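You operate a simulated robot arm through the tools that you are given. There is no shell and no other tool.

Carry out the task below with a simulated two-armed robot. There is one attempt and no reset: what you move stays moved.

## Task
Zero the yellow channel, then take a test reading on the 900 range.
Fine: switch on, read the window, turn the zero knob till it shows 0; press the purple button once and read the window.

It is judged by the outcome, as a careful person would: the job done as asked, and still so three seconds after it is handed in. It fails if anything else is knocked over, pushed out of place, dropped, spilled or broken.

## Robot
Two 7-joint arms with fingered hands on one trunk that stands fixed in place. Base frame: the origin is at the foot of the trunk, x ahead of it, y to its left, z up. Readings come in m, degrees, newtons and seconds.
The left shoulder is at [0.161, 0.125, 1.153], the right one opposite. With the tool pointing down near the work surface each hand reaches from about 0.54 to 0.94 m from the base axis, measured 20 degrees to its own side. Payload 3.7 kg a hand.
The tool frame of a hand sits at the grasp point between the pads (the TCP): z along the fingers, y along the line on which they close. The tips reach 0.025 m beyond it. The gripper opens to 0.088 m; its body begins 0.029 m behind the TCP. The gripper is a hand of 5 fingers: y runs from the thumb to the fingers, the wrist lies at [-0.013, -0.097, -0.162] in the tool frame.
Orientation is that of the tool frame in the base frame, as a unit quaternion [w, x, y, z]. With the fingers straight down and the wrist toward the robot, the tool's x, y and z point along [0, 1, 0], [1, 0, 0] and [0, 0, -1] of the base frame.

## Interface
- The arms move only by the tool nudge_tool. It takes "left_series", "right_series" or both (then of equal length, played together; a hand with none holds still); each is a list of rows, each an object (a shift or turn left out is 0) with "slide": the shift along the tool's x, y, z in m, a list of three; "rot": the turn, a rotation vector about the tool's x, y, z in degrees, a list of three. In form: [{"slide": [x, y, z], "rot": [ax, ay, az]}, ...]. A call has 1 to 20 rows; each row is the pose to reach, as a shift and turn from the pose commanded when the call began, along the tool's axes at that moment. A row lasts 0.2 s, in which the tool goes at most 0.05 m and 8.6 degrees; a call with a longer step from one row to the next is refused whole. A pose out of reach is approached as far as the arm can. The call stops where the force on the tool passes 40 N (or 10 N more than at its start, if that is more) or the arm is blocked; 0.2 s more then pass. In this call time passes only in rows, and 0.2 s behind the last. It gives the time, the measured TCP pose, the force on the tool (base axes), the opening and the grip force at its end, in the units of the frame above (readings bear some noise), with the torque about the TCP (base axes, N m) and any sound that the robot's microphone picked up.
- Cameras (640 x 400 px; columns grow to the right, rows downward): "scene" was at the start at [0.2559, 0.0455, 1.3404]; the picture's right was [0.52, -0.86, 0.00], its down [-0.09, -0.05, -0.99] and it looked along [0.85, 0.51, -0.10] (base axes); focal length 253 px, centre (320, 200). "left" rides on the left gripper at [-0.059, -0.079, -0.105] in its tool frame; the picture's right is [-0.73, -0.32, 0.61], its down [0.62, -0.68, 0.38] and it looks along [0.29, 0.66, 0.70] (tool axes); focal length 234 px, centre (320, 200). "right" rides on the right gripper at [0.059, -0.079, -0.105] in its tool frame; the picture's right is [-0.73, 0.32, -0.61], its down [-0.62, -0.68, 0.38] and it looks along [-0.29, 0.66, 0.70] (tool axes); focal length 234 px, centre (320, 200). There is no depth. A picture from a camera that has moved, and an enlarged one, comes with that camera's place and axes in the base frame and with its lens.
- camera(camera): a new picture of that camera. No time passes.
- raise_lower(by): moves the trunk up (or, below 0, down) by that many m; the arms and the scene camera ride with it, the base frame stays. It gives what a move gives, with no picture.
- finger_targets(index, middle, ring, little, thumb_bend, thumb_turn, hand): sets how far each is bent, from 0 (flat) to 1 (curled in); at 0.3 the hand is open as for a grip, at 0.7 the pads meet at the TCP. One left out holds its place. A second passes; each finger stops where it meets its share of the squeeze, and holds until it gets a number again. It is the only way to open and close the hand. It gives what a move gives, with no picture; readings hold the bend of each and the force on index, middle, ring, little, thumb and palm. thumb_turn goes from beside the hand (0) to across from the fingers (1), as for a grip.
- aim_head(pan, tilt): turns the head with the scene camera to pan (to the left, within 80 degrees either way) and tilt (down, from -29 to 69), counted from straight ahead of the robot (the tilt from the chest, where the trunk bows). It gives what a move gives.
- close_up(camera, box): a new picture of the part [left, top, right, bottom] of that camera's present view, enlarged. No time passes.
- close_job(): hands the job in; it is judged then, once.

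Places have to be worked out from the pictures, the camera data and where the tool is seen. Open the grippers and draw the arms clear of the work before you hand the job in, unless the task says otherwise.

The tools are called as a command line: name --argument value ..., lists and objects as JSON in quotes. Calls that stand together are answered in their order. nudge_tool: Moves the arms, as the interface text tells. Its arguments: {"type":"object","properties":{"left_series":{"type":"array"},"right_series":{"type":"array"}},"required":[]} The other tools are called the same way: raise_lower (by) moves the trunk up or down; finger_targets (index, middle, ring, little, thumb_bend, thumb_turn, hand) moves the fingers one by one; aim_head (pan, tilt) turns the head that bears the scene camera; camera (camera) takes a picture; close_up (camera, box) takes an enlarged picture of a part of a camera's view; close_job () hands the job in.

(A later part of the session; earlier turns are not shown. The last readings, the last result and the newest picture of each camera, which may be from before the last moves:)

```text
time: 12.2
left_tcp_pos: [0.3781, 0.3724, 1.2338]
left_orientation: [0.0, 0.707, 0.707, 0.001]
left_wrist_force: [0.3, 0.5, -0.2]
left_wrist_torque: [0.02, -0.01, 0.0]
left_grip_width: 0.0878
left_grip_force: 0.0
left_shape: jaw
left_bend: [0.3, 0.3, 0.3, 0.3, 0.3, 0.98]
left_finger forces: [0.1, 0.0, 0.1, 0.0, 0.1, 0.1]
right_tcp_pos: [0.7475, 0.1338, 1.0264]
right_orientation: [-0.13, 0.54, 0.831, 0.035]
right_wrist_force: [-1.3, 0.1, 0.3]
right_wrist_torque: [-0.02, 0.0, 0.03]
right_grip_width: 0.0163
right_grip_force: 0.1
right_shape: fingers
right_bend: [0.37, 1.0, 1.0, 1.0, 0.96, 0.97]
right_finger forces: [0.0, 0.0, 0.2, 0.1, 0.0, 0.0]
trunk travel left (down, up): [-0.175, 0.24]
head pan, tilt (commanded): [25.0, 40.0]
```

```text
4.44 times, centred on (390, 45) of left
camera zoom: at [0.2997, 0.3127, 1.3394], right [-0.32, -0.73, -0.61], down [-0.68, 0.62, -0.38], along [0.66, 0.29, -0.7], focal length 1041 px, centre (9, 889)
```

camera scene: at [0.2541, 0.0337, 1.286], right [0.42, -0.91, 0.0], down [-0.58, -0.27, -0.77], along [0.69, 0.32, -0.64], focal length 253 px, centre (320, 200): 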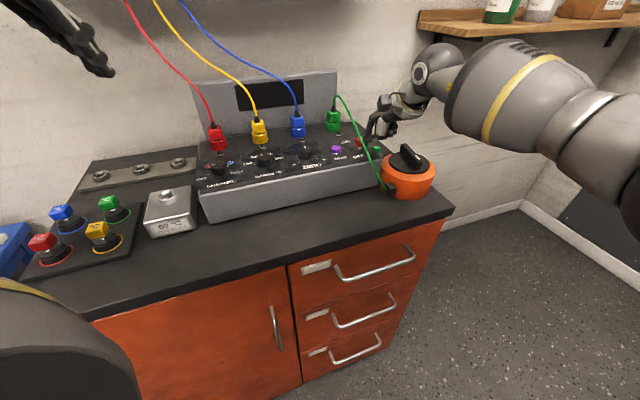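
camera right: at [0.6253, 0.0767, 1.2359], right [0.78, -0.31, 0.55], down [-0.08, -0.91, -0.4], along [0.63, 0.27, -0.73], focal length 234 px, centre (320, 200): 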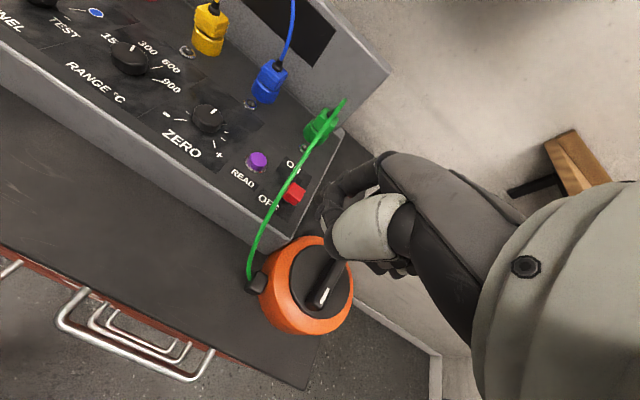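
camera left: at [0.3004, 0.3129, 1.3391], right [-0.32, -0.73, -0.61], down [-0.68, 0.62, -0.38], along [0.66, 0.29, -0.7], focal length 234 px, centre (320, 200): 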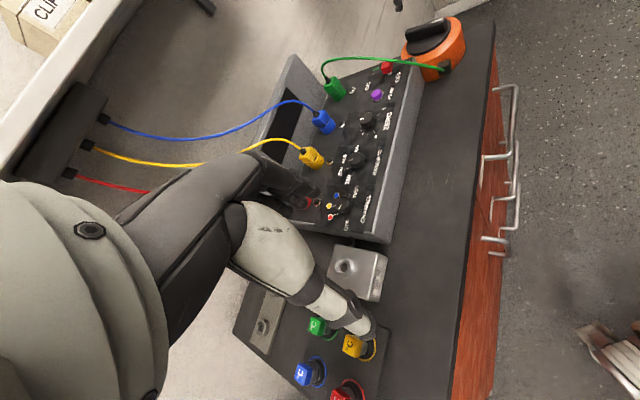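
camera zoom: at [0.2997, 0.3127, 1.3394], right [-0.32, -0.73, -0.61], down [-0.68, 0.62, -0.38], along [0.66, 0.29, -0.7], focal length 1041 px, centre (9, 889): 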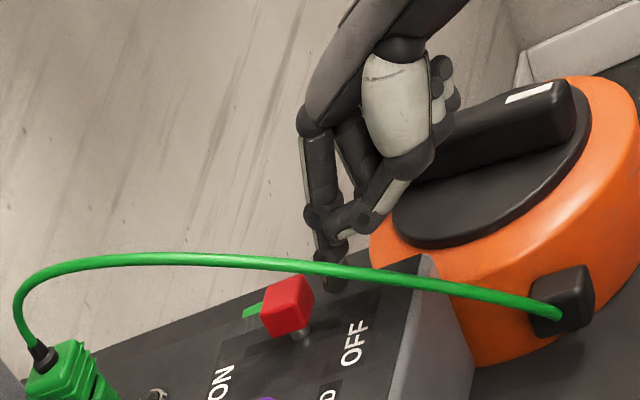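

The lever stays where I left it (no spring-back), about halfway. Now I push forward along the panel direction again, about 3.5 cm in small steps.

nudge_tool --right_series '[{"slide": [0.0024, 0.0066, 0.0]}, {"slide": [0.0048, 0.0131, -0.0005]}, {"slide": [0.0071, 0.0197, -0.001]}, {"slide": [0.0094, 0.0263, -0.0015]}, {"slide": [0.0118, 0.0329, -0.002]}]'

close_up --camera "right" --box '[240, 120, 400, 230]'

close_up --camera "scene" --box '[220, 60, 420, 170]'

close_up --camera "left" --box '[340, 0, 440, 90]'

```text
time: 13.4
left_tcp_pos: [0.3767, 0.3706, 1.2337]
left_orientation: [-0.001, 0.707, 0.707, -0.001]
left_wrist_force: [-0.4, -0.6, 0.9]
left_wrist_torque: [0.02, 0.03, 0.03]
left_grip_width: 0.0872
left_grip_force: 0.0
left_shape: jaw
left_bend: [0.3, 0.3, 0.3, 0.3, 0.3, 0.98]
left_finger forces: [0.0, 0.1, 0.0, 0.1, 0.0, 0.0]
right_tcp_pos: [0.7724, 0.1566, 1.0309]
right_orientation: [-0.129, 0.539, 0.831, 0.033]
right_wrist_force: [-3.1, -2.9, 0.6]
right_wrist_torque: [-0.05, 0.06, 0.03]
right_grip_width: 0.0156
right_grip_force: 2.2
right_shape: fingers
right_bend: [0.39, 1.0, 1.0, 1.0, 0.96, 0.97]
right_finger forces: [4.3, 0.0, 0.0, 0.1, 0.1, 0.0]
trunk travel left (down, up): [-0.175, 0.24]
head pan, tilt (commanded): [25.0, 40.0]
```

```text
3.64 times, centred on (320, 175) of right
camera zoom: at [0.6959, 0.155, 1.1531], right [0.68, -0.63, 0.38], down [-0.45, -0.76, -0.47], along [0.58, 0.15, -0.8], focal length 852 px, centre (320, 291)
```

zoom: 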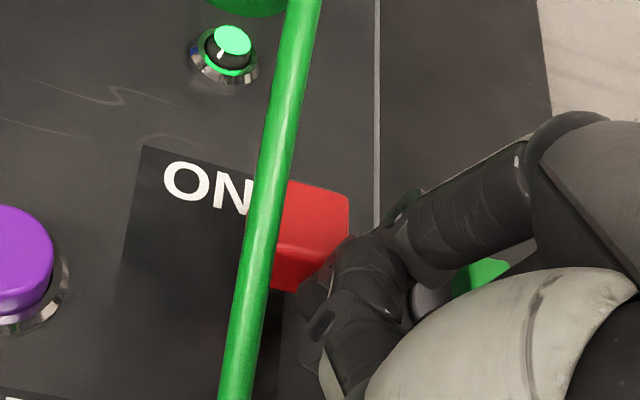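

```text
3.20 times, centred on (320, 115) of scene
camera zoom: at [0.2535, 0.0334, 1.2862], right [0.42, -0.91, 0.0], down [-0.58, -0.27, -0.77], along [0.69, 0.32, -0.64], focal length 811 px, centre (320, 472)
```

zoom: 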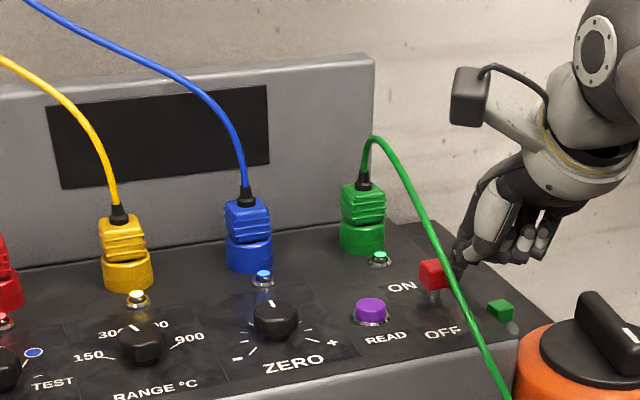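

```text
4.44 times, centred on (390, 45) of left
camera zoom: at [0.299, 0.3122, 1.3398], right [-0.32, -0.73, -0.61], down [-0.68, 0.62, -0.38], along [0.66, 0.29, -0.7], focal length 1041 px, centre (9, 889)
```

zoom: 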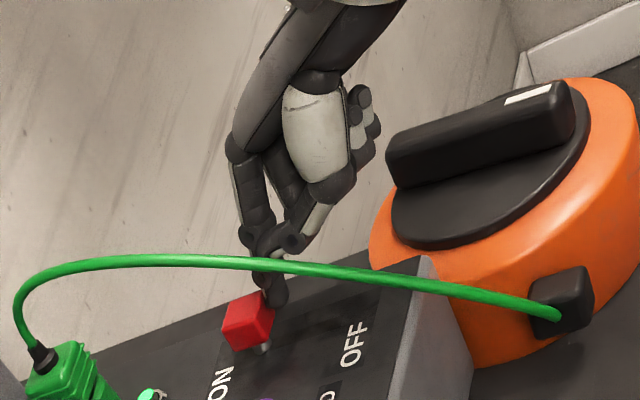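

The lamps are lit, so the switch is on (lever at the ON side). I nudge it 3 mm further to be sure it is fully home, then back off the way I came and lift clear.

nudge_tool --right_series '[{"slide": [0.0014, 0.0038, 0]}, {"slide": [-0.007, -0.0188, 0]}, {"slide": [-0.014, -0.0376, -0.0]}, {"slide": [-0.014, -0.0376, -0.04]}, {"slide": [-0.03, -0.06, -0.08]}]'

camera --camera "right"

close_up --camera "scene" --box '[180, 60, 420, 210]'

close_up --camera "left" --box '[240, 20, 480, 250]'

```text
time: 14.6
left_tcp_pos: [0.3779, 0.3708, 1.2348]
left_orientation: [0.0, 0.707, 0.708, 0.0]
left_wrist_force: [-0.2, 0.7, -0.5]
left_wrist_torque: [0.03, 0.04, 0.02]
left_grip_width: 0.0878
left_grip_force: 0.1
left_shape: jaw
left_bend: [0.3, 0.3, 0.3, 0.3, 0.3, 0.98]
left_finger forces: [0.1, 0.1, 0.0, 0.0, 0.0, 0.0]
right_tcp_pos: [0.7429, 0.0894, 1.1044]
right_orientation: [-0.129, 0.539, 0.832, 0.034]
right_wrist_force: [-0.1, 0.1, -0.3]
right_wrist_torque: [0.02, -0.02, -0.02]
right_grip_width: 0.0167
right_grip_force: 0.0
right_shape: fingers
right_bend: [0.37, 1.0, 1.0, 1.0, 0.96, 0.97]
right_finger forces: [0.0, 0.1, 0.0, 0.1, 0.0, 0.0]
trunk travel left (down, up): [-0.175, 0.24]
head pan, tilt (commanded): [25.0, 40.0]
```

```text
taken
camera right: at [0.6675, 0.0884, 1.2281], right [0.68, -0.63, 0.38], down [-0.45, -0.76, -0.47], along [0.58, 0.15, -0.8], focal length 234 px, centre (320, 200)
```

right: 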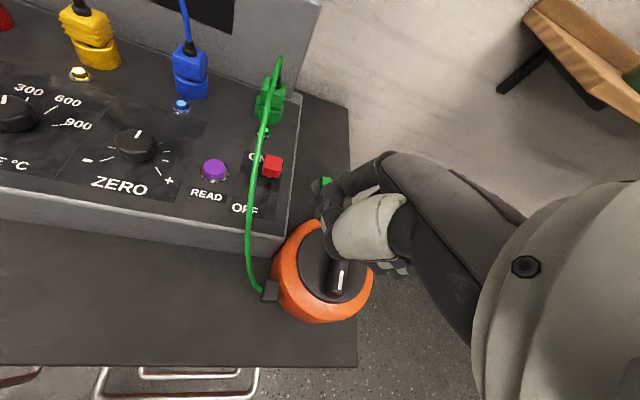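

```text
2.67 times, centred on (300, 135) of scene
camera zoom: at [0.2533, 0.033, 1.2864], right [0.42, -0.91, 0.0], down [-0.58, -0.27, -0.77], along [0.69, 0.32, -0.64], focal length 676 px, centre (373, 373)
```

zoom: 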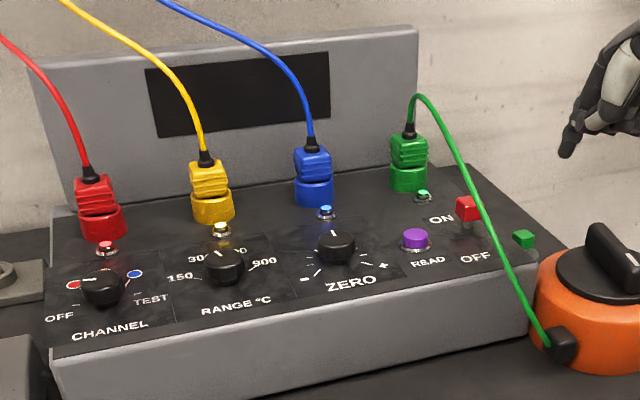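

```text
1.74 times, centred on (360, 135) of left
camera zoom: at [0.2987, 0.3118, 1.3401], right [-0.32, -0.73, -0.61], down [-0.68, 0.62, -0.38], along [0.66, 0.29, -0.69], focal length 407 px, centre (250, 313)
```

zoom: 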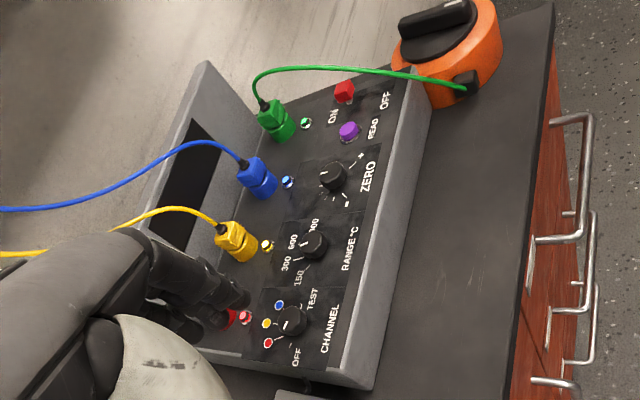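

Power is on with all four lamps lit, and the display is blank because the channel selector seems to be at OFF. Next I inspect the channel and range knobs closely to read their pointers.

close_up --camera "left" --box '[310, 160, 380, 240]'

close_up --camera "scene" --box '[185, 140, 265, 195]'

close_up --camera "right" --box '[0, 60, 180, 200]'

```text
5.00 times, centred on (345, 200) of left
camera zoom: at [0.2987, 0.3118, 1.3401], right [-0.32, -0.73, -0.61], down [-0.68, 0.62, -0.38], along [0.66, 0.29, -0.69], focal length 1171 px, centre (195, 200)
```

zoom: 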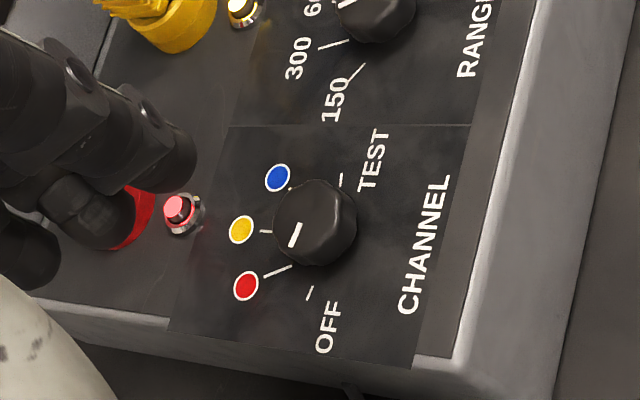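

```text
7.27 times, centred on (225, 168) of scene
camera zoom: at [0.2533, 0.033, 1.2864], right [0.42, -0.91, 0.0], down [-0.58, -0.27, -0.77], along [0.69, 0.32, -0.64], focal length 1842 px, centre (1011, 436)
```

zoom: 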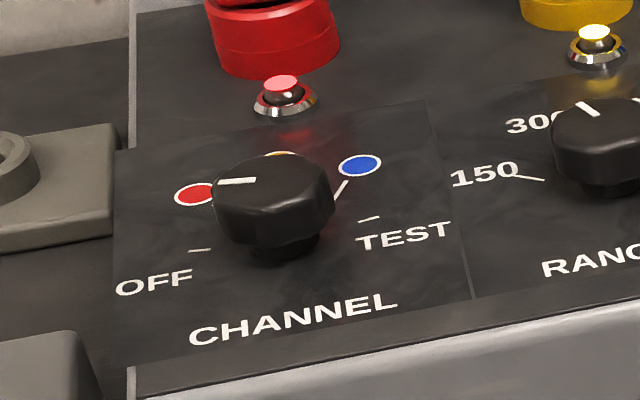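

```text
2.86 times, centred on (90, 130) of right
camera zoom: at [0.6675, 0.0884, 1.2281], right [0.68, -0.63, 0.38], down [-0.45, -0.76, -0.47], along [0.58, 0.15, -0.8], focal length 669 px, centre (977, 400)
```

zoom: 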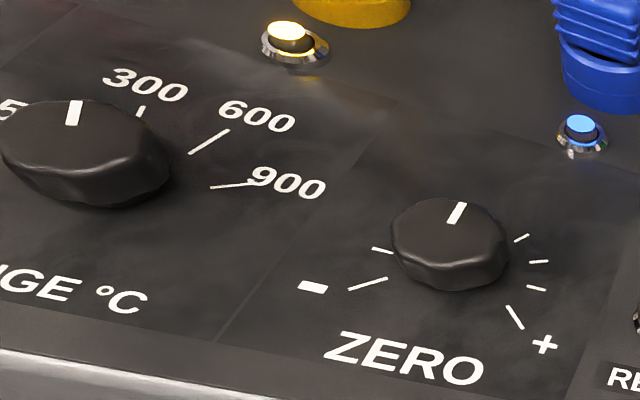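

Reading the geometry: channel ticks are at −80 (OFF), −40 (red), 0 (yellow), +40 (blue), +80 (TEST) degrees, and the pointer is at about −78, i.e. OFF. Range is on 300 (−20°), and 900 is at +60°. I shape the left hand for a thumb–index pinch and bring it above the channel knob (about [0.566, 0.408]).

finger_targets --hand "left" --index 0.38 --middle 1.0 --ring 1.0 --little 1.0 --thumb_bend 0.38 --thumb_turn 1.0

nudge_tool --left_series '[{"slide": [0.006, 0.031, 0.0], "rot": [-1.1, 0.8, -3.3]}, {"slide": [0.012, 0.063, 0.01], "rot": [-2.1, 1.6, -6.6]}, {"slide": [0.018, 0.094, 0.03], "rot": [-3.2, 2.4, -9.9]}, {"slide": [0.025, 0.125, 0.06], "rot": [-4.3, 3.3, -13.1]}, {"slide": [0.031, 0.157, 0.09], "rot": [-5.3, 4.1, -16.4]}, {"slide": [0.037, 0.188, 0.124], "rot": [-6.4, 4.9, -19.7]}]'

camera --camera "left"

camera --camera "scene"

```text
time: 15.6
left_tcp_pos: [0.377, 0.3723, 1.2332]
left_orientation: [0.0, 0.707, 0.707, 0.0]
left_wrist_force: [-0.2, 0.4, -0.9]
left_wrist_torque: [-0.01, 0.0, -0.01]
left_grip_width: 0.0686
left_grip_force: 0.0
left_shape: fingers
left_bend: [0.38, 1.0, 1.0, 1.0, 0.38, 0.98]
left_finger forces: [0.1, 0.0, 0.0, 0.0, 0.0, 0.1]
right_tcp_pos: [0.7448, 0.0905, 1.1041]
right_orientation: [-0.13, 0.539, 0.832, 0.035]
right_wrist_force: [0.3, 0.2, -0.3]
right_wrist_torque: [0.0, 0.03, -0.02]
right_grip_width: 0.0168
right_grip_force: 0.0
right_shape: fingers
right_bend: [0.37, 1.0, 1.0, 1.0, 0.96, 0.97]
right_finger forces: [0.0, 0.1, 0.1, 0.0, 0.1, 0.1]
trunk travel left (down, up): [-0.175, 0.24]
head pan, tilt (commanded): [25.0, 40.0]
```

```text
time: 17.0
left_tcp_pos: [0.5623, 0.4083, 1.1086]
left_orientation: [0.009, 0.575, 0.815, 0.069]
left_wrist_force: [0.1, 0.2, -1.2]
left_wrist_torque: [0.02, 0.02, -0.01]
left_grip_width: 0.0683
left_grip_force: 0.1
left_shape: fingers
left_bend: [0.38, 1.0, 1.0, 1.0, 0.38, 0.98]
left_finger forces: [0.0, 0.0, 0.0, 0.0, 0.0, 0.0]
right_tcp_pos: [0.7452, 0.0901, 1.1036]
right_orientation: [-0.13, 0.539, 0.832, 0.033]
right_wrist_force: [0.8, -0.3, -0.6]
right_wrist_torque: [0.01, 0.02, -0.03]
right_grip_width: 0.0169
right_grip_force: 0.1
right_shape: fingers
right_bend: [0.37, 1.0, 1.0, 1.0, 0.96, 0.97]
right_finger forces: [0.1, 0.0, 0.1, 0.0, 0.0, 0.0]
trunk travel left (down, up): [-0.175, 0.24]
head pan, tilt (commanded): [25.0, 40.0]
```

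```text
taken
camera left: at [0.5006, 0.3148, 1.1999], right [0.0, -0.73, -0.69], down [-0.81, 0.4, -0.42], along [0.58, 0.56, -0.59], focal length 234 px, centre (320, 200)
```

left: 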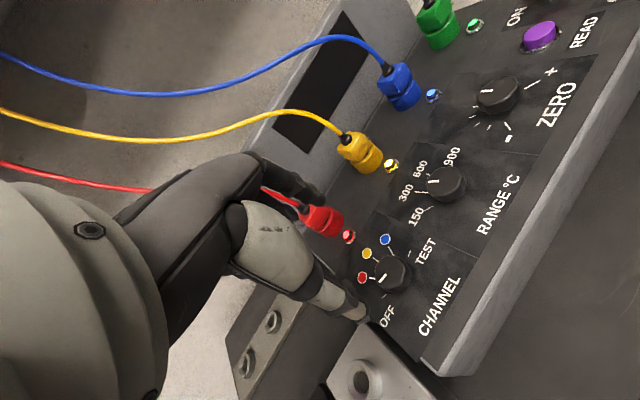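

```text
taken
camera scene: at [0.2546, 0.0335, 1.2859], right [0.42, -0.91, 0.0], down [-0.58, -0.27, -0.77], along [0.69, 0.32, -0.64], focal length 253 px, centre (320, 200)
```

scene: 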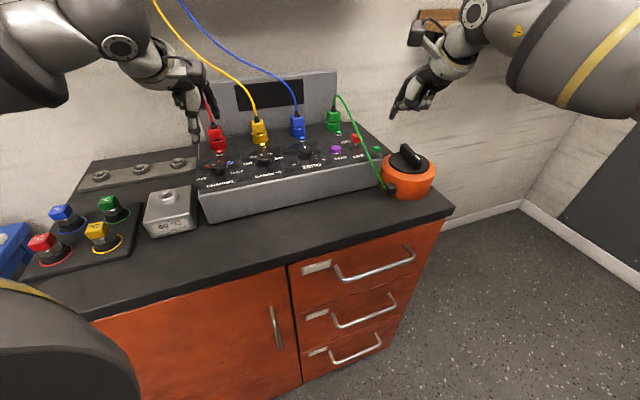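

close_up --camera "left" --box '[220, 150, 460, 350]'

close_up --camera "left" --box '[340, 220, 440, 310]'

close_up --camera "scene" --box '[140, 50, 300, 200]'

```text
2.00 times, centred on (340, 250) of left
camera zoom: at [0.5006, 0.3148, 1.1999], right [0.0, -0.73, -0.69], down [-0.81, 0.4, -0.42], along [0.58, 0.56, -0.59], focal length 468 px, centre (280, 100)
```

zoom: 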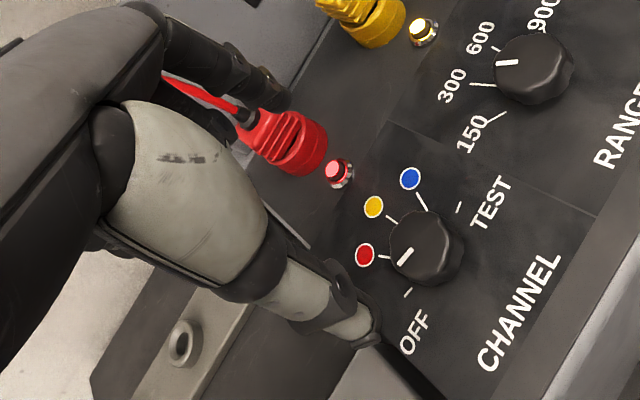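

```text
4.44 times, centred on (390, 265) of left
camera zoom: at [0.5006, 0.3148, 1.1999], right [0.0, -0.73, -0.69], down [-0.81, 0.4, -0.42], along [0.58, 0.56, -0.59], focal length 1041 px, centre (9, -89)
```

zoom: 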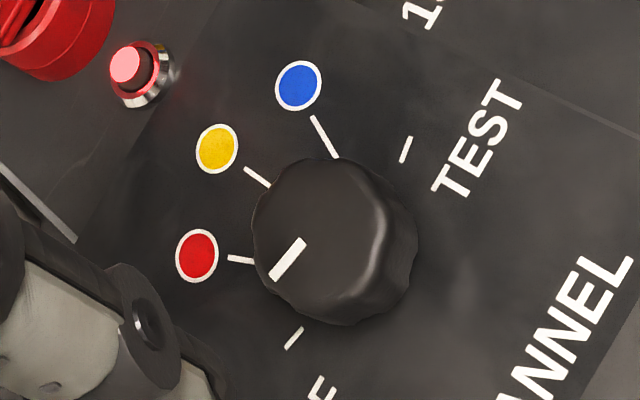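

```text
2.67 times, centred on (220, 125) of scene
camera zoom: at [0.2546, 0.0335, 1.2859], right [0.42, -0.91, 0.0], down [-0.58, -0.27, -0.77], along [0.69, 0.32, -0.64], focal length 676 px, centre (587, 400)
```

zoom: 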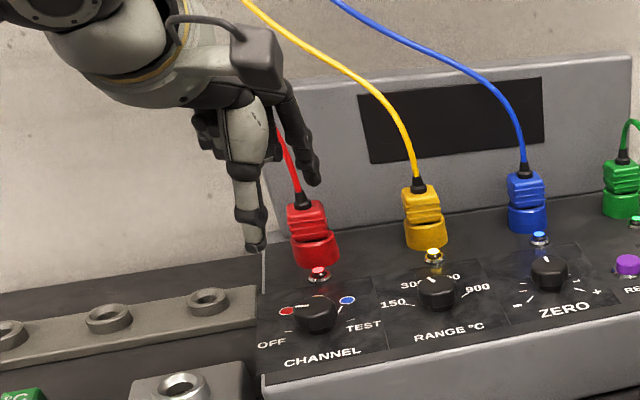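

The close view confirms the pointer is on OFF. The knob top is at about [0.567, 0.411, 1.008], about 24 mm tall. I descend partway over it and check how thumb and index straddle it.

nudge_tool --left_series '[{"slide": [-0.002, -0.003, 0.025]}, {"slide": [-0.004, -0.005, 0.048]}]'

close_up --camera "left" --box '[240, 140, 440, 340]'

close_up --camera "scene" --box '[160, 90, 280, 200]'

camera --camera "right"

```text
time: 17.6
left_tcp_pos: [0.5677, 0.4106, 1.0604]
left_orientation: [0.01, 0.574, 0.816, 0.069]
left_wrist_force: [-0.6, -0.1, -0.8]
left_wrist_torque: [0.0, -0.01, -0.02]
left_grip_width: 0.0679
left_grip_force: 0.3
left_shape: fingers
left_bend: [0.38, 1.0, 1.0, 1.0, 0.38, 0.98]
left_finger forces: [0.0, 0.0, 0.0, 0.0, 0.0, 0.0]
right_tcp_pos: [0.7447, 0.0905, 1.1035]
right_orientation: [-0.13, 0.54, 0.831, 0.033]
right_wrist_force: [0.3, 0.2, 0.7]
right_wrist_torque: [-0.03, 0.02, 0.02]
right_grip_width: 0.017
right_grip_force: 0.1
right_shape: fingers
right_bend: [0.37, 1.0, 1.0, 1.0, 0.96, 0.97]
right_finger forces: [0.1, 0.0, 0.1, 0.0, 0.0, 0.0]
trunk travel left (down, up): [-0.175, 0.24]
head pan, tilt (commanded): [25.0, 40.0]
```

```text
2.00 times, centred on (340, 240) of left
camera zoom: at [0.5049, 0.3184, 1.1517], right [0.0, -0.73, -0.69], down [-0.81, 0.4, -0.42], along [0.58, 0.56, -0.59], focal length 468 px, centre (280, 120)
```

zoom: 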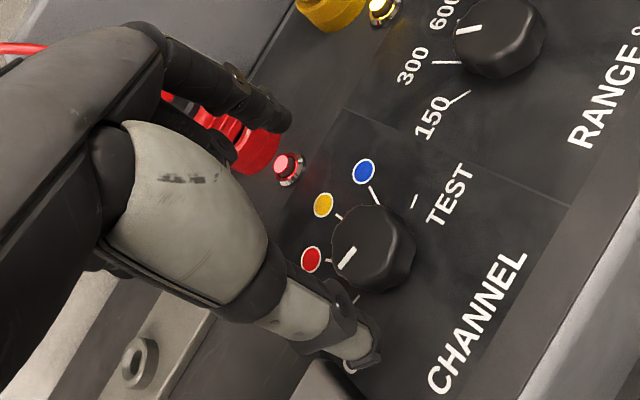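

```text
3.64 times, centred on (220, 145) of scene
camera zoom: at [0.2542, 0.0338, 1.286], right [0.42, -0.91, 0.0], down [-0.58, -0.27, -0.77], along [0.69, 0.32, -0.64], focal length 921 px, centre (684, 400)
```

zoom: 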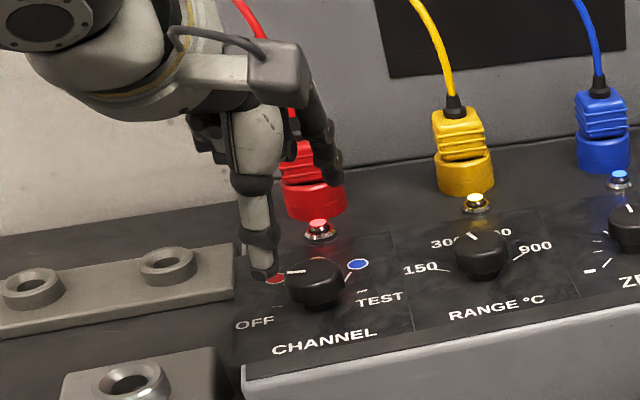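

```text
taken
camera right: at [0.6684, 0.0895, 1.2267], right [0.68, -0.63, 0.38], down [-0.45, -0.76, -0.47], along [0.58, 0.15, -0.8], focal length 234 px, centre (320, 200)
```

right: 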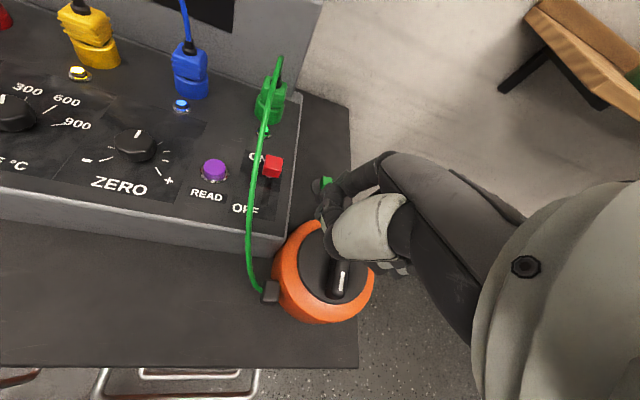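

Index and thumb straddle the knob, with the pinch line about 4 mm to the −x side of the tool centre. I correct for that and lower until the tips are beside the knob.

nudge_tool --left_series '[{"slide": [0.002, -0.004, 0.015]}, {"slide": [0.002, -0.0065, 0.028]}, {"slide": [0.002, -0.0065, 0.0377]}]'

close_up --camera "left" --box '[240, 140, 440, 340]'

close_up --camera "scene" --box '[160, 90, 280, 200]'

```text
time: 18.4
left_tcp_pos: [0.5657, 0.4116, 1.0216]
left_orientation: [0.009, 0.574, 0.816, 0.069]
left_wrist_force: [-0.4, -0.4, 0.3]
left_wrist_torque: [-0.02, -0.02, 0.03]
left_grip_width: 0.0682
left_grip_force: 0.0
left_shape: fingers
left_bend: [0.38, 1.0, 1.0, 1.0, 0.38, 0.98]
left_finger forces: [0.0, 0.0, 0.1, 0.0, 0.1, 0.0]
right_tcp_pos: [0.7446, 0.0916, 1.1043]
right_orientation: [-0.13, 0.539, 0.831, 0.035]
right_wrist_force: [0.1, -0.6, 0.3]
right_wrist_torque: [-0.01, 0.01, 0.01]
right_grip_width: 0.017
right_grip_force: 0.0
right_shape: fingers
right_bend: [0.37, 1.0, 1.0, 1.0, 0.96, 0.97]
right_finger forces: [0.0, 0.0, 0.0, 0.1, 0.1, 0.0]
trunk travel left (down, up): [-0.175, 0.24]
head pan, tilt (commanded): [25.0, 40.0]
```

```text
2.00 times, centred on (340, 240) of left
camera zoom: at [0.5014, 0.3188, 1.1133], right [0.0, -0.73, -0.69], down [-0.81, 0.4, -0.42], along [0.58, 0.56, -0.59], focal length 468 px, centre (280, 120)
```

zoom: 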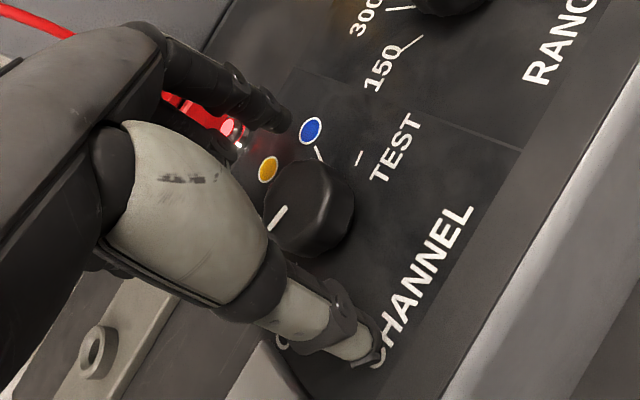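

```text
3.64 times, centred on (220, 145) of scene
camera zoom: at [0.2543, 0.0338, 1.286], right [0.42, -0.91, 0.0], down [-0.58, -0.27, -0.77], along [0.69, 0.32, -0.64], focal length 921 px, centre (684, 400)
```

zoom: 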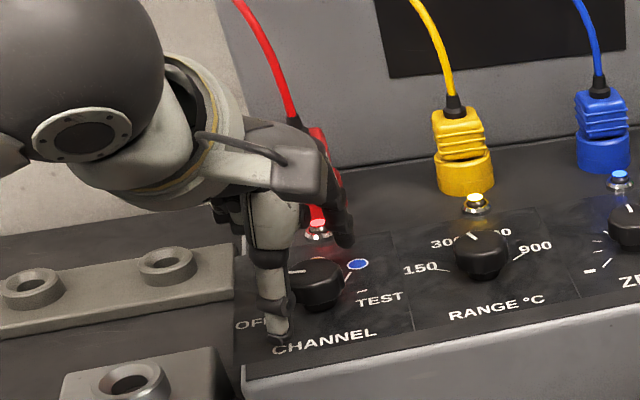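

The knob centre sits at tool [-0.004, 0, 0.014], right on the pinch line. I close index and thumb on it.

finger_targets --hand "left" --index 0.68 --thumb_bend 0.68

close_up --camera "left" --box '[240, 140, 440, 340]'

close_up --camera "scene" --box '[160, 90, 280, 200]'

```text
time: 19.4
left_tcp_pos: [0.564, 0.4119, 1.0234]
left_orientation: [0.009, 0.574, 0.816, 0.069]
left_wrist_force: [2.9, 0.6, -0.2]
left_wrist_torque: [0.02, -0.07, 0.01]
left_grip_width: 0.0235
left_grip_force: 5.8
left_shape: fingers
left_bend: [0.56, 1.0, 1.0, 1.0, 0.61, 1.0]
left_finger forces: [7.0, 0.1, 0.0, 0.0, 4.5, 0.1]
right_tcp_pos: [0.745, 0.0918, 1.1033]
right_orientation: [-0.13, 0.538, 0.832, 0.034]
right_wrist_force: [0.3, 0.3, -0.7]
right_wrist_torque: [0.03, 0.02, 0.03]
right_grip_width: 0.0167
right_grip_force: 0.1
right_shape: fingers
right_bend: [0.37, 1.0, 1.0, 1.0, 0.96, 0.97]
right_finger forces: [0.1, 0.1, 0.0, 0.0, 0.0, 0.1]
trunk travel left (down, up): [-0.175, 0.24]
head pan, tilt (commanded): [25.0, 40.0]
```

```text
2.00 times, centred on (340, 240) of left
camera zoom: at [0.5015, 0.3187, 1.1136], right [0.0, -0.73, -0.69], down [-0.81, 0.4, -0.42], along [0.58, 0.56, -0.59], focal length 468 px, centre (280, 120)
```

zoom: 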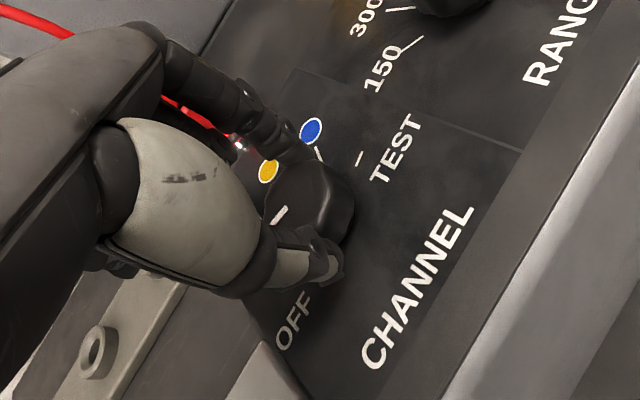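

```text
3.64 times, centred on (220, 145) of scene
camera zoom: at [0.2544, 0.0337, 1.286], right [0.42, -0.91, 0.0], down [-0.58, -0.27, -0.77], along [0.69, 0.32, -0.64], focal length 921 px, centre (684, 400)
```

zoom: 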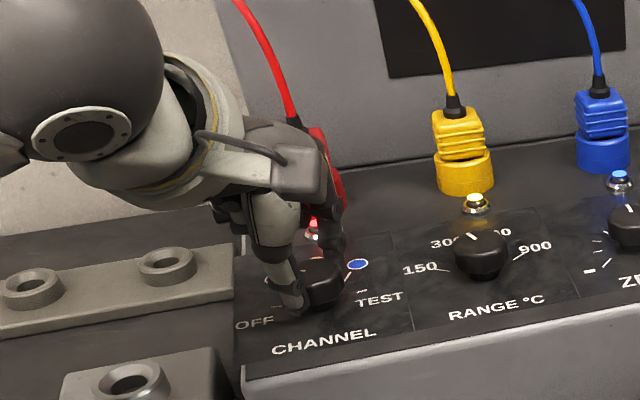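

Grip is firm (about 6 N). I turn 40° clockwise seen from above (positive about tool z), keeping the turn centred on the knob.

nudge_tool --left_series '[{"slide": [0, 0.0006, 0], "rot": [0, 0, 8]}, {"slide": [-0.0002, 0.0012, 0], "rot": [0, 0, 16]}, {"slide": [-0.0004, 0.0018, 0], "rot": [0, 0, 24]}, {"slide": [-0.0007, 0.0024, 0], "rot": [0, 0, 32]}, {"slide": [-0.001, 0.0029, 0], "rot": [0, 0, 40]}]'

close_up --camera "left" --box '[240, 140, 440, 340]'

close_up --camera "scene" --box '[180, 60, 340, 200]'

```text
time: 20.6
left_tcp_pos: [0.5678, 0.4122, 1.0223]
left_orientation: [-0.016, 0.818, 0.57, 0.067]
left_wrist_force: [-0.9, -0.3, -1.5]
left_wrist_torque: [-0.05, -0.06, 0.02]
left_grip_width: 0.0234
left_grip_force: 5.5
left_shape: fingers
left_bend: [0.58, 1.0, 1.0, 1.0, 0.6, 1.0]
left_finger forces: [5.7, 0.1, 0.0, 0.0, 5.7, 0.0]
right_tcp_pos: [0.7445, 0.0908, 1.1037]
right_orientation: [-0.129, 0.539, 0.832, 0.034]
right_wrist_force: [0.3, -0.9, -0.3]
right_wrist_torque: [-0.01, 0.01, -0.03]
right_grip_width: 0.0166
right_grip_force: 0.0
right_shape: fingers
right_bend: [0.37, 1.0, 1.0, 1.0, 0.96, 0.97]
right_finger forces: [0.0, 0.0, 0.0, 0.0, 0.0, 0.0]
trunk travel left (down, up): [-0.175, 0.24]
head pan, tilt (commanded): [25.0, 40.0]
```

```text
2.00 times, centred on (340, 240) of left
camera zoom: at [0.4639, 0.3738, 1.1162], right [-0.49, -0.5, -0.71], down [-0.39, 0.86, -0.34], along [0.78, 0.11, -0.62], focal length 468 px, centre (280, 120)
```

zoom: 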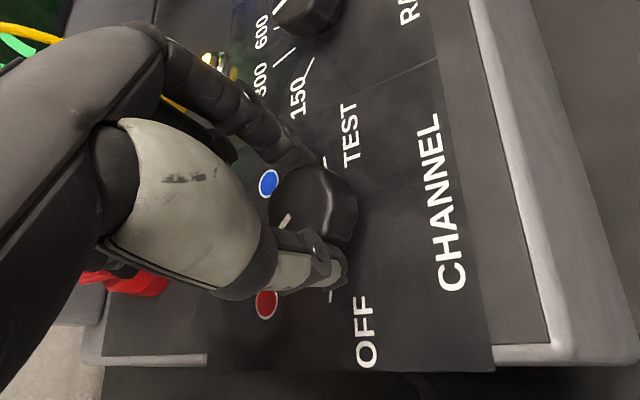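

```text
2.86 times, centred on (260, 130) of scene
camera zoom: at [0.2541, 0.0338, 1.2861], right [0.42, -0.91, 0.0], down [-0.58, -0.27, -0.77], along [0.69, 0.32, -0.64], focal length 724 px, centre (491, 400)
```

zoom: 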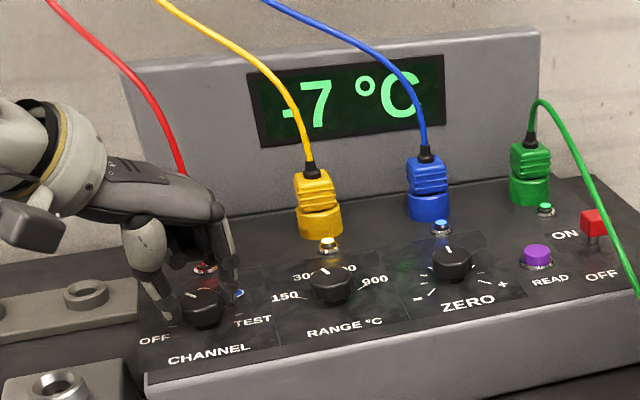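

The display lit up: "-7 °C" with the pointer at red (−40°). I continue another 40° clockwise to yellow.

nudge_tool --left_series '[{"slide": [0, 0.0006, 0], "rot": [0, 0, 8]}, {"slide": [-0.0002, 0.0012, 0], "rot": [0, 0, 16]}, {"slide": [-0.0004, 0.0018, 0], "rot": [0, 0, 24]}, {"slide": [-0.0007, 0.0024, 0], "rot": [0, 0, 32]}, {"slide": [-0.001, 0.0029, 0], "rot": [0, 0, 40]}]'

close_up --camera "left" --box '[240, 140, 440, 340]'

close_up --camera "scene" --box '[180, 60, 340, 200]'

```text
time: 21.8
left_tcp_pos: [0.5692, 0.4105, 1.0237]
left_orientation: [-0.037, 0.964, 0.255, 0.059]
left_wrist_force: [-1.8, 1.2, -1.5]
left_wrist_torque: [-0.08, 0.02, 0.06]
left_grip_width: 0.0231
left_grip_force: 6.5
left_shape: fingers
left_bend: [0.61, 1.0, 1.0, 1.0, 0.58, 1.0]
left_finger forces: [5.4, 0.0, 0.1, 0.0, 6.7, 0.0]
right_tcp_pos: [0.7439, 0.0914, 1.1027]
right_orientation: [-0.13, 0.539, 0.832, 0.034]
right_wrist_force: [0.7, -0.1, 0.1]
right_wrist_torque: [-0.03, -0.01, 0.02]
right_grip_width: 0.0167
right_grip_force: 0.0
right_shape: fingers
right_bend: [0.37, 1.0, 1.0, 1.0, 0.96, 0.97]
right_finger forces: [0.0, 0.1, 0.0, 0.0, 0.0, 0.0]
trunk travel left (down, up): [-0.175, 0.24]
head pan, tilt (commanded): [25.0, 40.0]
```

```text
2.00 times, centred on (340, 240) of left
camera zoom: at [0.4701, 0.4386, 1.1242], right [-0.73, -0.01, -0.68], down [0.24, 0.93, -0.27], along [0.64, -0.36, -0.68], focal length 468 px, centre (280, 120)
```

zoom: 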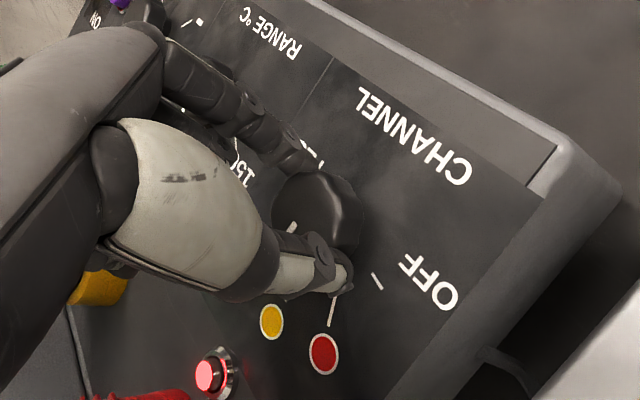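

```text
2.86 times, centred on (260, 130) of scene
camera zoom: at [0.2541, 0.034, 1.286], right [0.42, -0.91, 0.0], down [-0.58, -0.27, -0.77], along [0.69, 0.32, -0.64], focal length 724 px, centre (491, 400)
```

zoom: 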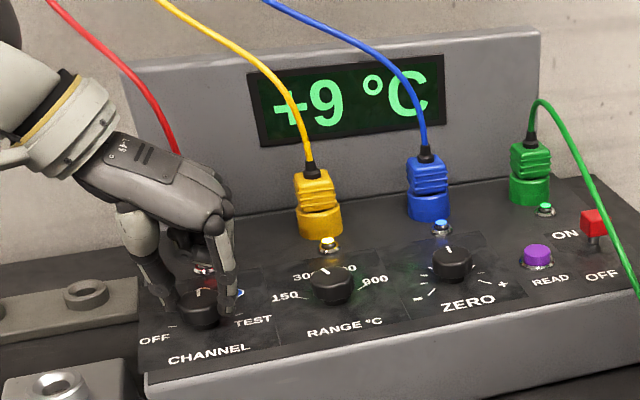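

Display now reads "+9 °C" for this channel. I release the knob, lift straight up along the tool axis, and verify the pointer is on yellow.

finger_targets --hand "left" --index 0.38 --thumb_bend 0.38

nudge_tool --left_series '[{"slide": [0, 0, -0.02]}, {"slide": [0, 0, -0.05]}, {"slide": [0, 0, -0.09]}]'

camera --camera "left"

close_up --camera "scene" --box '[180, 60, 340, 200]'

```text
time: 22.8
left_tcp_pos: [0.5692, 0.4097, 1.023]
left_orientation: [-0.037, 0.964, 0.256, 0.059]
left_wrist_force: [0.1, 1.3, 0.1]
left_wrist_torque: [0.02, 0.02, -0.02]
left_grip_width: 0.0674
left_grip_force: 0.0
left_shape: fingers
left_bend: [0.38, 1.0, 1.0, 1.0, 0.38, 0.99]
left_finger forces: [0.0, 0.0, 0.0, 0.0, 0.0, 0.0]
right_tcp_pos: [0.7445, 0.0904, 1.1046]
right_orientation: [-0.13, 0.539, 0.832, 0.034]
right_wrist_force: [0.5, 0.1, 1.0]
right_wrist_torque: [0.0, -0.02, -0.03]
right_grip_width: 0.0171
right_grip_force: 0.1
right_shape: fingers
right_bend: [0.37, 1.0, 1.0, 1.0, 0.96, 0.97]
right_finger forces: [0.1, 0.0, 0.1, 0.1, 0.0, 0.1]
trunk travel left (down, up): [-0.175, 0.24]
head pan, tilt (commanded): [25.0, 40.0]
```

```text
time: 23.6
left_tcp_pos: [0.5606, 0.4002, 1.1138]
left_orientation: [-0.038, 0.964, 0.255, 0.06]
left_wrist_force: [0.1, -0.1, 0.6]
left_wrist_torque: [0.0, 0.0, 0.02]
left_grip_width: 0.0673
left_grip_force: 0.2
left_shape: fingers
left_bend: [0.38, 1.0, 1.0, 1.0, 0.38, 0.99]
left_finger forces: [0.0, 0.0, 0.0, 0.1, 0.0, 0.0]
right_tcp_pos: [0.744, 0.0908, 1.1043]
right_orientation: [-0.131, 0.539, 0.831, 0.033]
right_wrist_force: [-0.1, 0.2, 0.0]
right_wrist_torque: [0.0, 0.0, 0.03]
right_grip_width: 0.0166
right_grip_force: 0.0
right_shape: fingers
right_bend: [0.37, 1.0, 1.0, 1.0, 0.96, 0.97]
right_finger forces: [0.0, 0.0, 0.0, 0.0, 0.0, 0.0]
trunk travel left (down, up): [-0.175, 0.24]
head pan, tilt (commanded): [25.0, 40.0]
```

```text
taken
camera left: at [0.4614, 0.4287, 1.2136], right [-0.73, -0.01, -0.68], down [0.24, 0.93, -0.27], along [0.64, -0.36, -0.68], focal length 234 px, centre (320, 200)
```

left: 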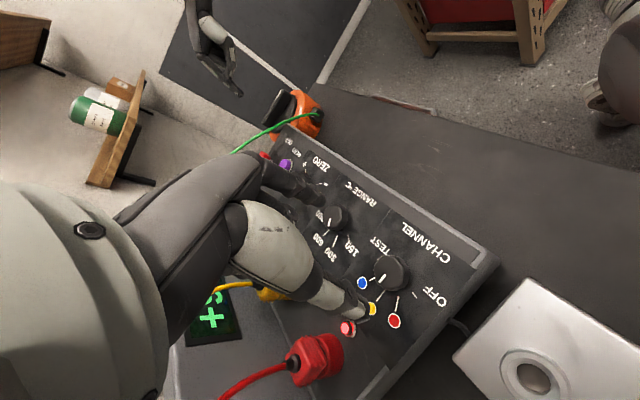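

```text
2.86 times, centred on (260, 130) of scene
camera zoom: at [0.2539, 0.0334, 1.2861], right [0.42, -0.91, 0.0], down [-0.58, -0.27, -0.77], along [0.69, 0.32, -0.64], focal length 724 px, centre (491, 400)
```

zoom: 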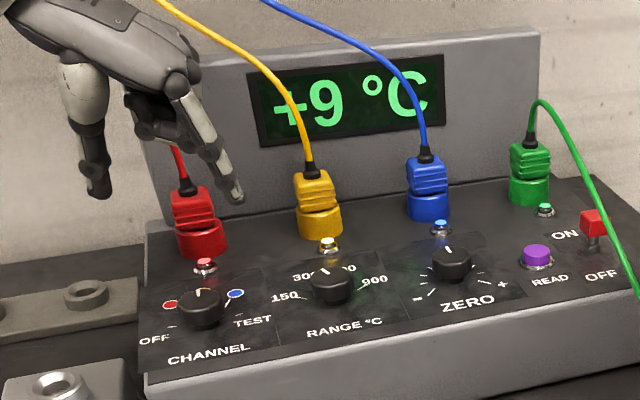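

close_up --camera "left" --box '[340, 220, 450, 340]'

close_up --camera "scene" --box '[185, 130, 265, 195]'

```text
3.33 times, centred on (395, 280) of left
camera zoom: at [0.4614, 0.4287, 1.2136], right [-0.73, -0.01, -0.68], down [0.24, 0.93, -0.27], along [0.64, -0.36, -0.68], focal length 781 px, centre (70, -67)
```

zoom: 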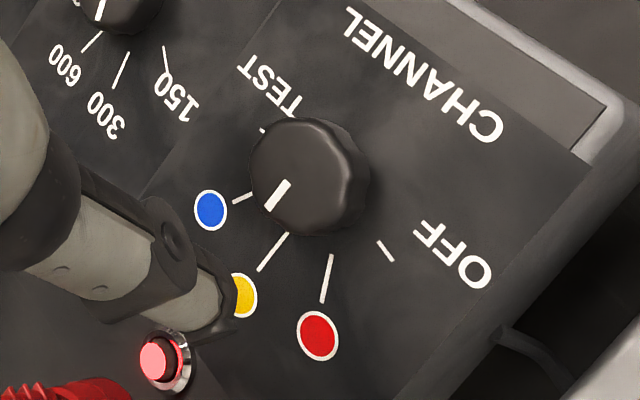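

```text
6.15 times, centred on (225, 162) of scene
camera zoom: at [0.2539, 0.0334, 1.2861], right [0.42, -0.91, 0.0], down [-0.58, -0.27, -0.77], along [0.69, 0.32, -0.64], focal length 1559 px, centre (905, 431)
```

zoom: 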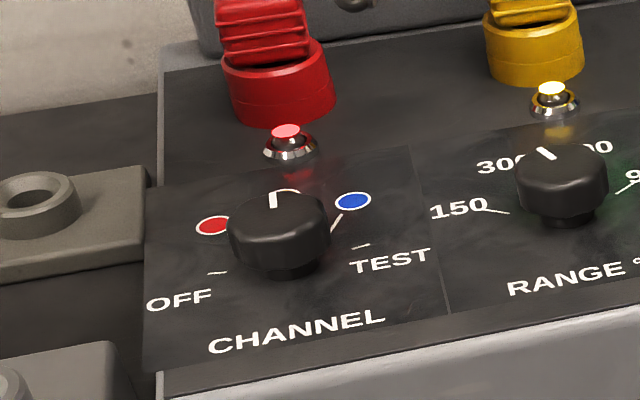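

Channel pointer is exactly on yellow, and the window shows +9 °C. Next is the ZERO knob (about [0.708, 0.279, 1.00]). I move the left hand over it while turning it back to yaw 0, and pull the right hand back out of the way at the same time.

nudge_tool --left_series '[{"slide": [0.006, 0.02, -0.005], "rot": [0, 0, -7.5]}, {"slide": [0.013, 0.043, -0.005], "rot": [0, 0, -15]}, {"slide": [0.02, 0.066, -0.005], "rot": [0, 0, -22.5]}, {"slide": [0.027, 0.09, -0.005], "rot": [0, 0, -30]}, {"slide": [0.034, 0.113, -0.005], "rot": [0, 0, -37.5]}, {"slide": [0.041, 0.135, -0.005], "rot": [0, 0, -45]}, {"slide": [0.048, 0.158, 0.005], "rot": [0, 0, -52.5]}, {"slide": [0.0553, 0.1791, 0.015], "rot": [0, 0, -60]}]' --right_series '[{"slide": [0, -0.01, -0.03]}, {"slide": [-0.005, -0.03, -0.06]}, {"slide": [-0.01, -0.05, -0.08]}, {"slide": [-0.02, -0.075, -0.1]}, {"slide": [-0.03, -0.1, -0.11]}, {"slide": [-0.04, -0.12, -0.12]}, {"slide": [-0.05, -0.14, -0.1258]}, {"slide": [-0.0554, -0.1585, -0.1258]}]'

camera --camera "left"

camera --camera "scene"

```text
time: 25.4
left_tcp_pos: [0.6989, 0.2732, 1.0983]
left_orientation: [-0.003, 0.706, 0.705, 0.07]
left_wrist_force: [0.7, 0.2, -0.1]
left_wrist_torque: [0.02, 0.02, 0.0]
left_grip_width: 0.0675
left_grip_force: 0.1
left_shape: fingers
left_bend: [0.38, 1.0, 1.0, 1.0, 0.38, 0.99]
left_finger forces: [0.0, 0.0, 0.1, 0.1, 0.0, 0.0]
right_tcp_pos: [0.6449, -0.0504, 1.2293]
right_orientation: [-0.13, 0.54, 0.831, 0.034]
right_wrist_force: [0.9, 0.8, -0.1]
right_wrist_torque: [0.01, 0.0, 0.0]
right_grip_width: 0.0166
right_grip_force: 0.0
right_shape: fingers
right_bend: [0.37, 1.0, 1.0, 1.0, 0.96, 0.97]
right_finger forces: [0.0, 0.1, 0.0, 0.0, 0.1, 0.0]
trunk travel left (down, up): [-0.175, 0.24]
head pan, tilt (commanded): [25.0, 40.0]
```

```text
taken
camera left: at [0.6108, 0.2049, 1.1899], right [-0.26, -0.66, -0.71], down [-0.64, 0.66, -0.38], along [0.72, 0.36, -0.6], focal length 234 px, centre (320, 200)
```

left: 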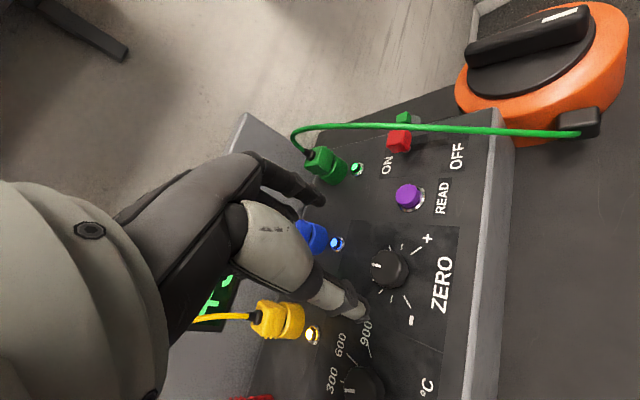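

```text
taken
camera scene: at [0.2545, 0.0332, 1.2859], right [0.42, -0.91, 0.0], down [-0.58, -0.27, -0.77], along [0.69, 0.32, -0.64], focal length 253 px, centre (320, 200)
```

scene: 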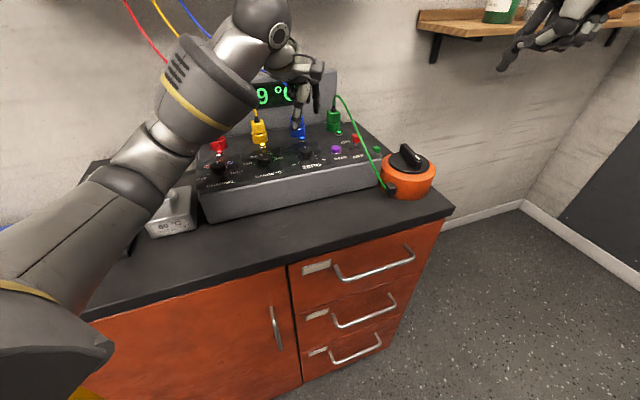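

close_up --camera "left" --box '[280, 160, 480, 340]'

close_up --camera "scene" --box '[220, 50, 360, 180]'

camera --camera "right"

```text
2.22 times, centred on (380, 250) of left
camera zoom: at [0.6108, 0.2049, 1.1899], right [-0.26, -0.66, -0.71], down [-0.64, 0.66, -0.38], along [0.72, 0.36, -0.6], focal length 520 px, centre (187, 89)
```

zoom: 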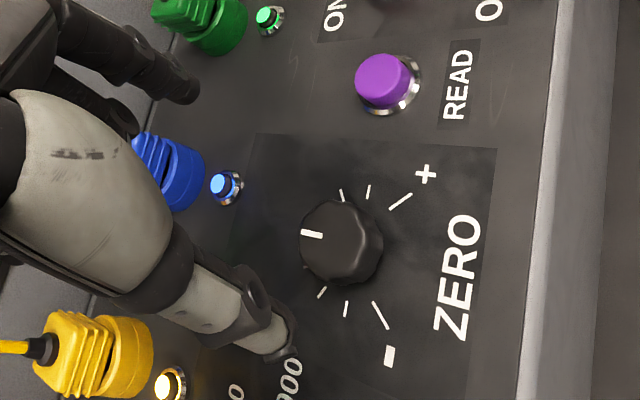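

```text
3.08 times, centred on (290, 115) of scene
camera zoom: at [0.2545, 0.0332, 1.2859], right [0.42, -0.91, 0.0], down [-0.58, -0.27, -0.77], along [0.69, 0.32, -0.64], focal length 780 px, centre (412, 462)
```

zoom: 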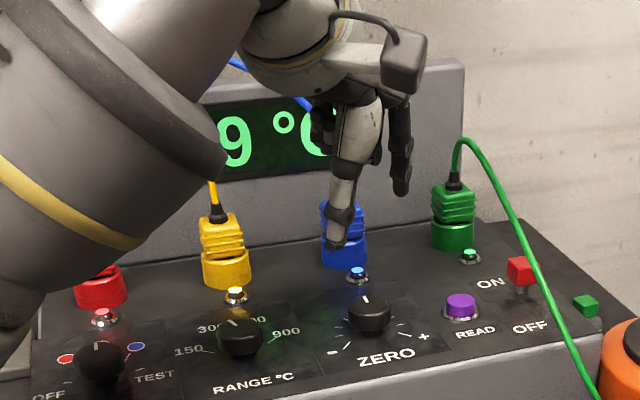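

```text
taken
camera right: at [0.5698, -0.0521, 1.3513], right [0.68, -0.63, 0.37], down [-0.45, -0.76, -0.47], along [0.58, 0.15, -0.8], focal length 234 px, centre (320, 200)
```

right: 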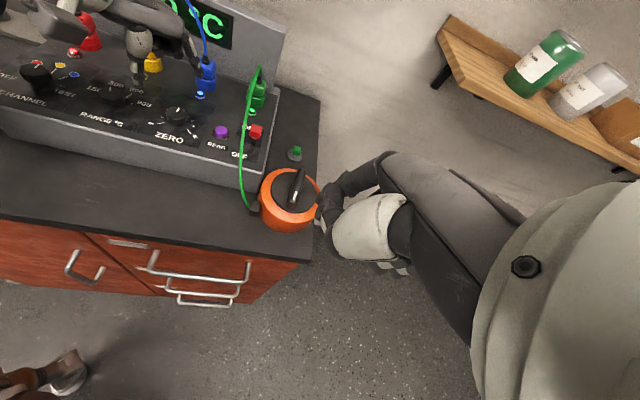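

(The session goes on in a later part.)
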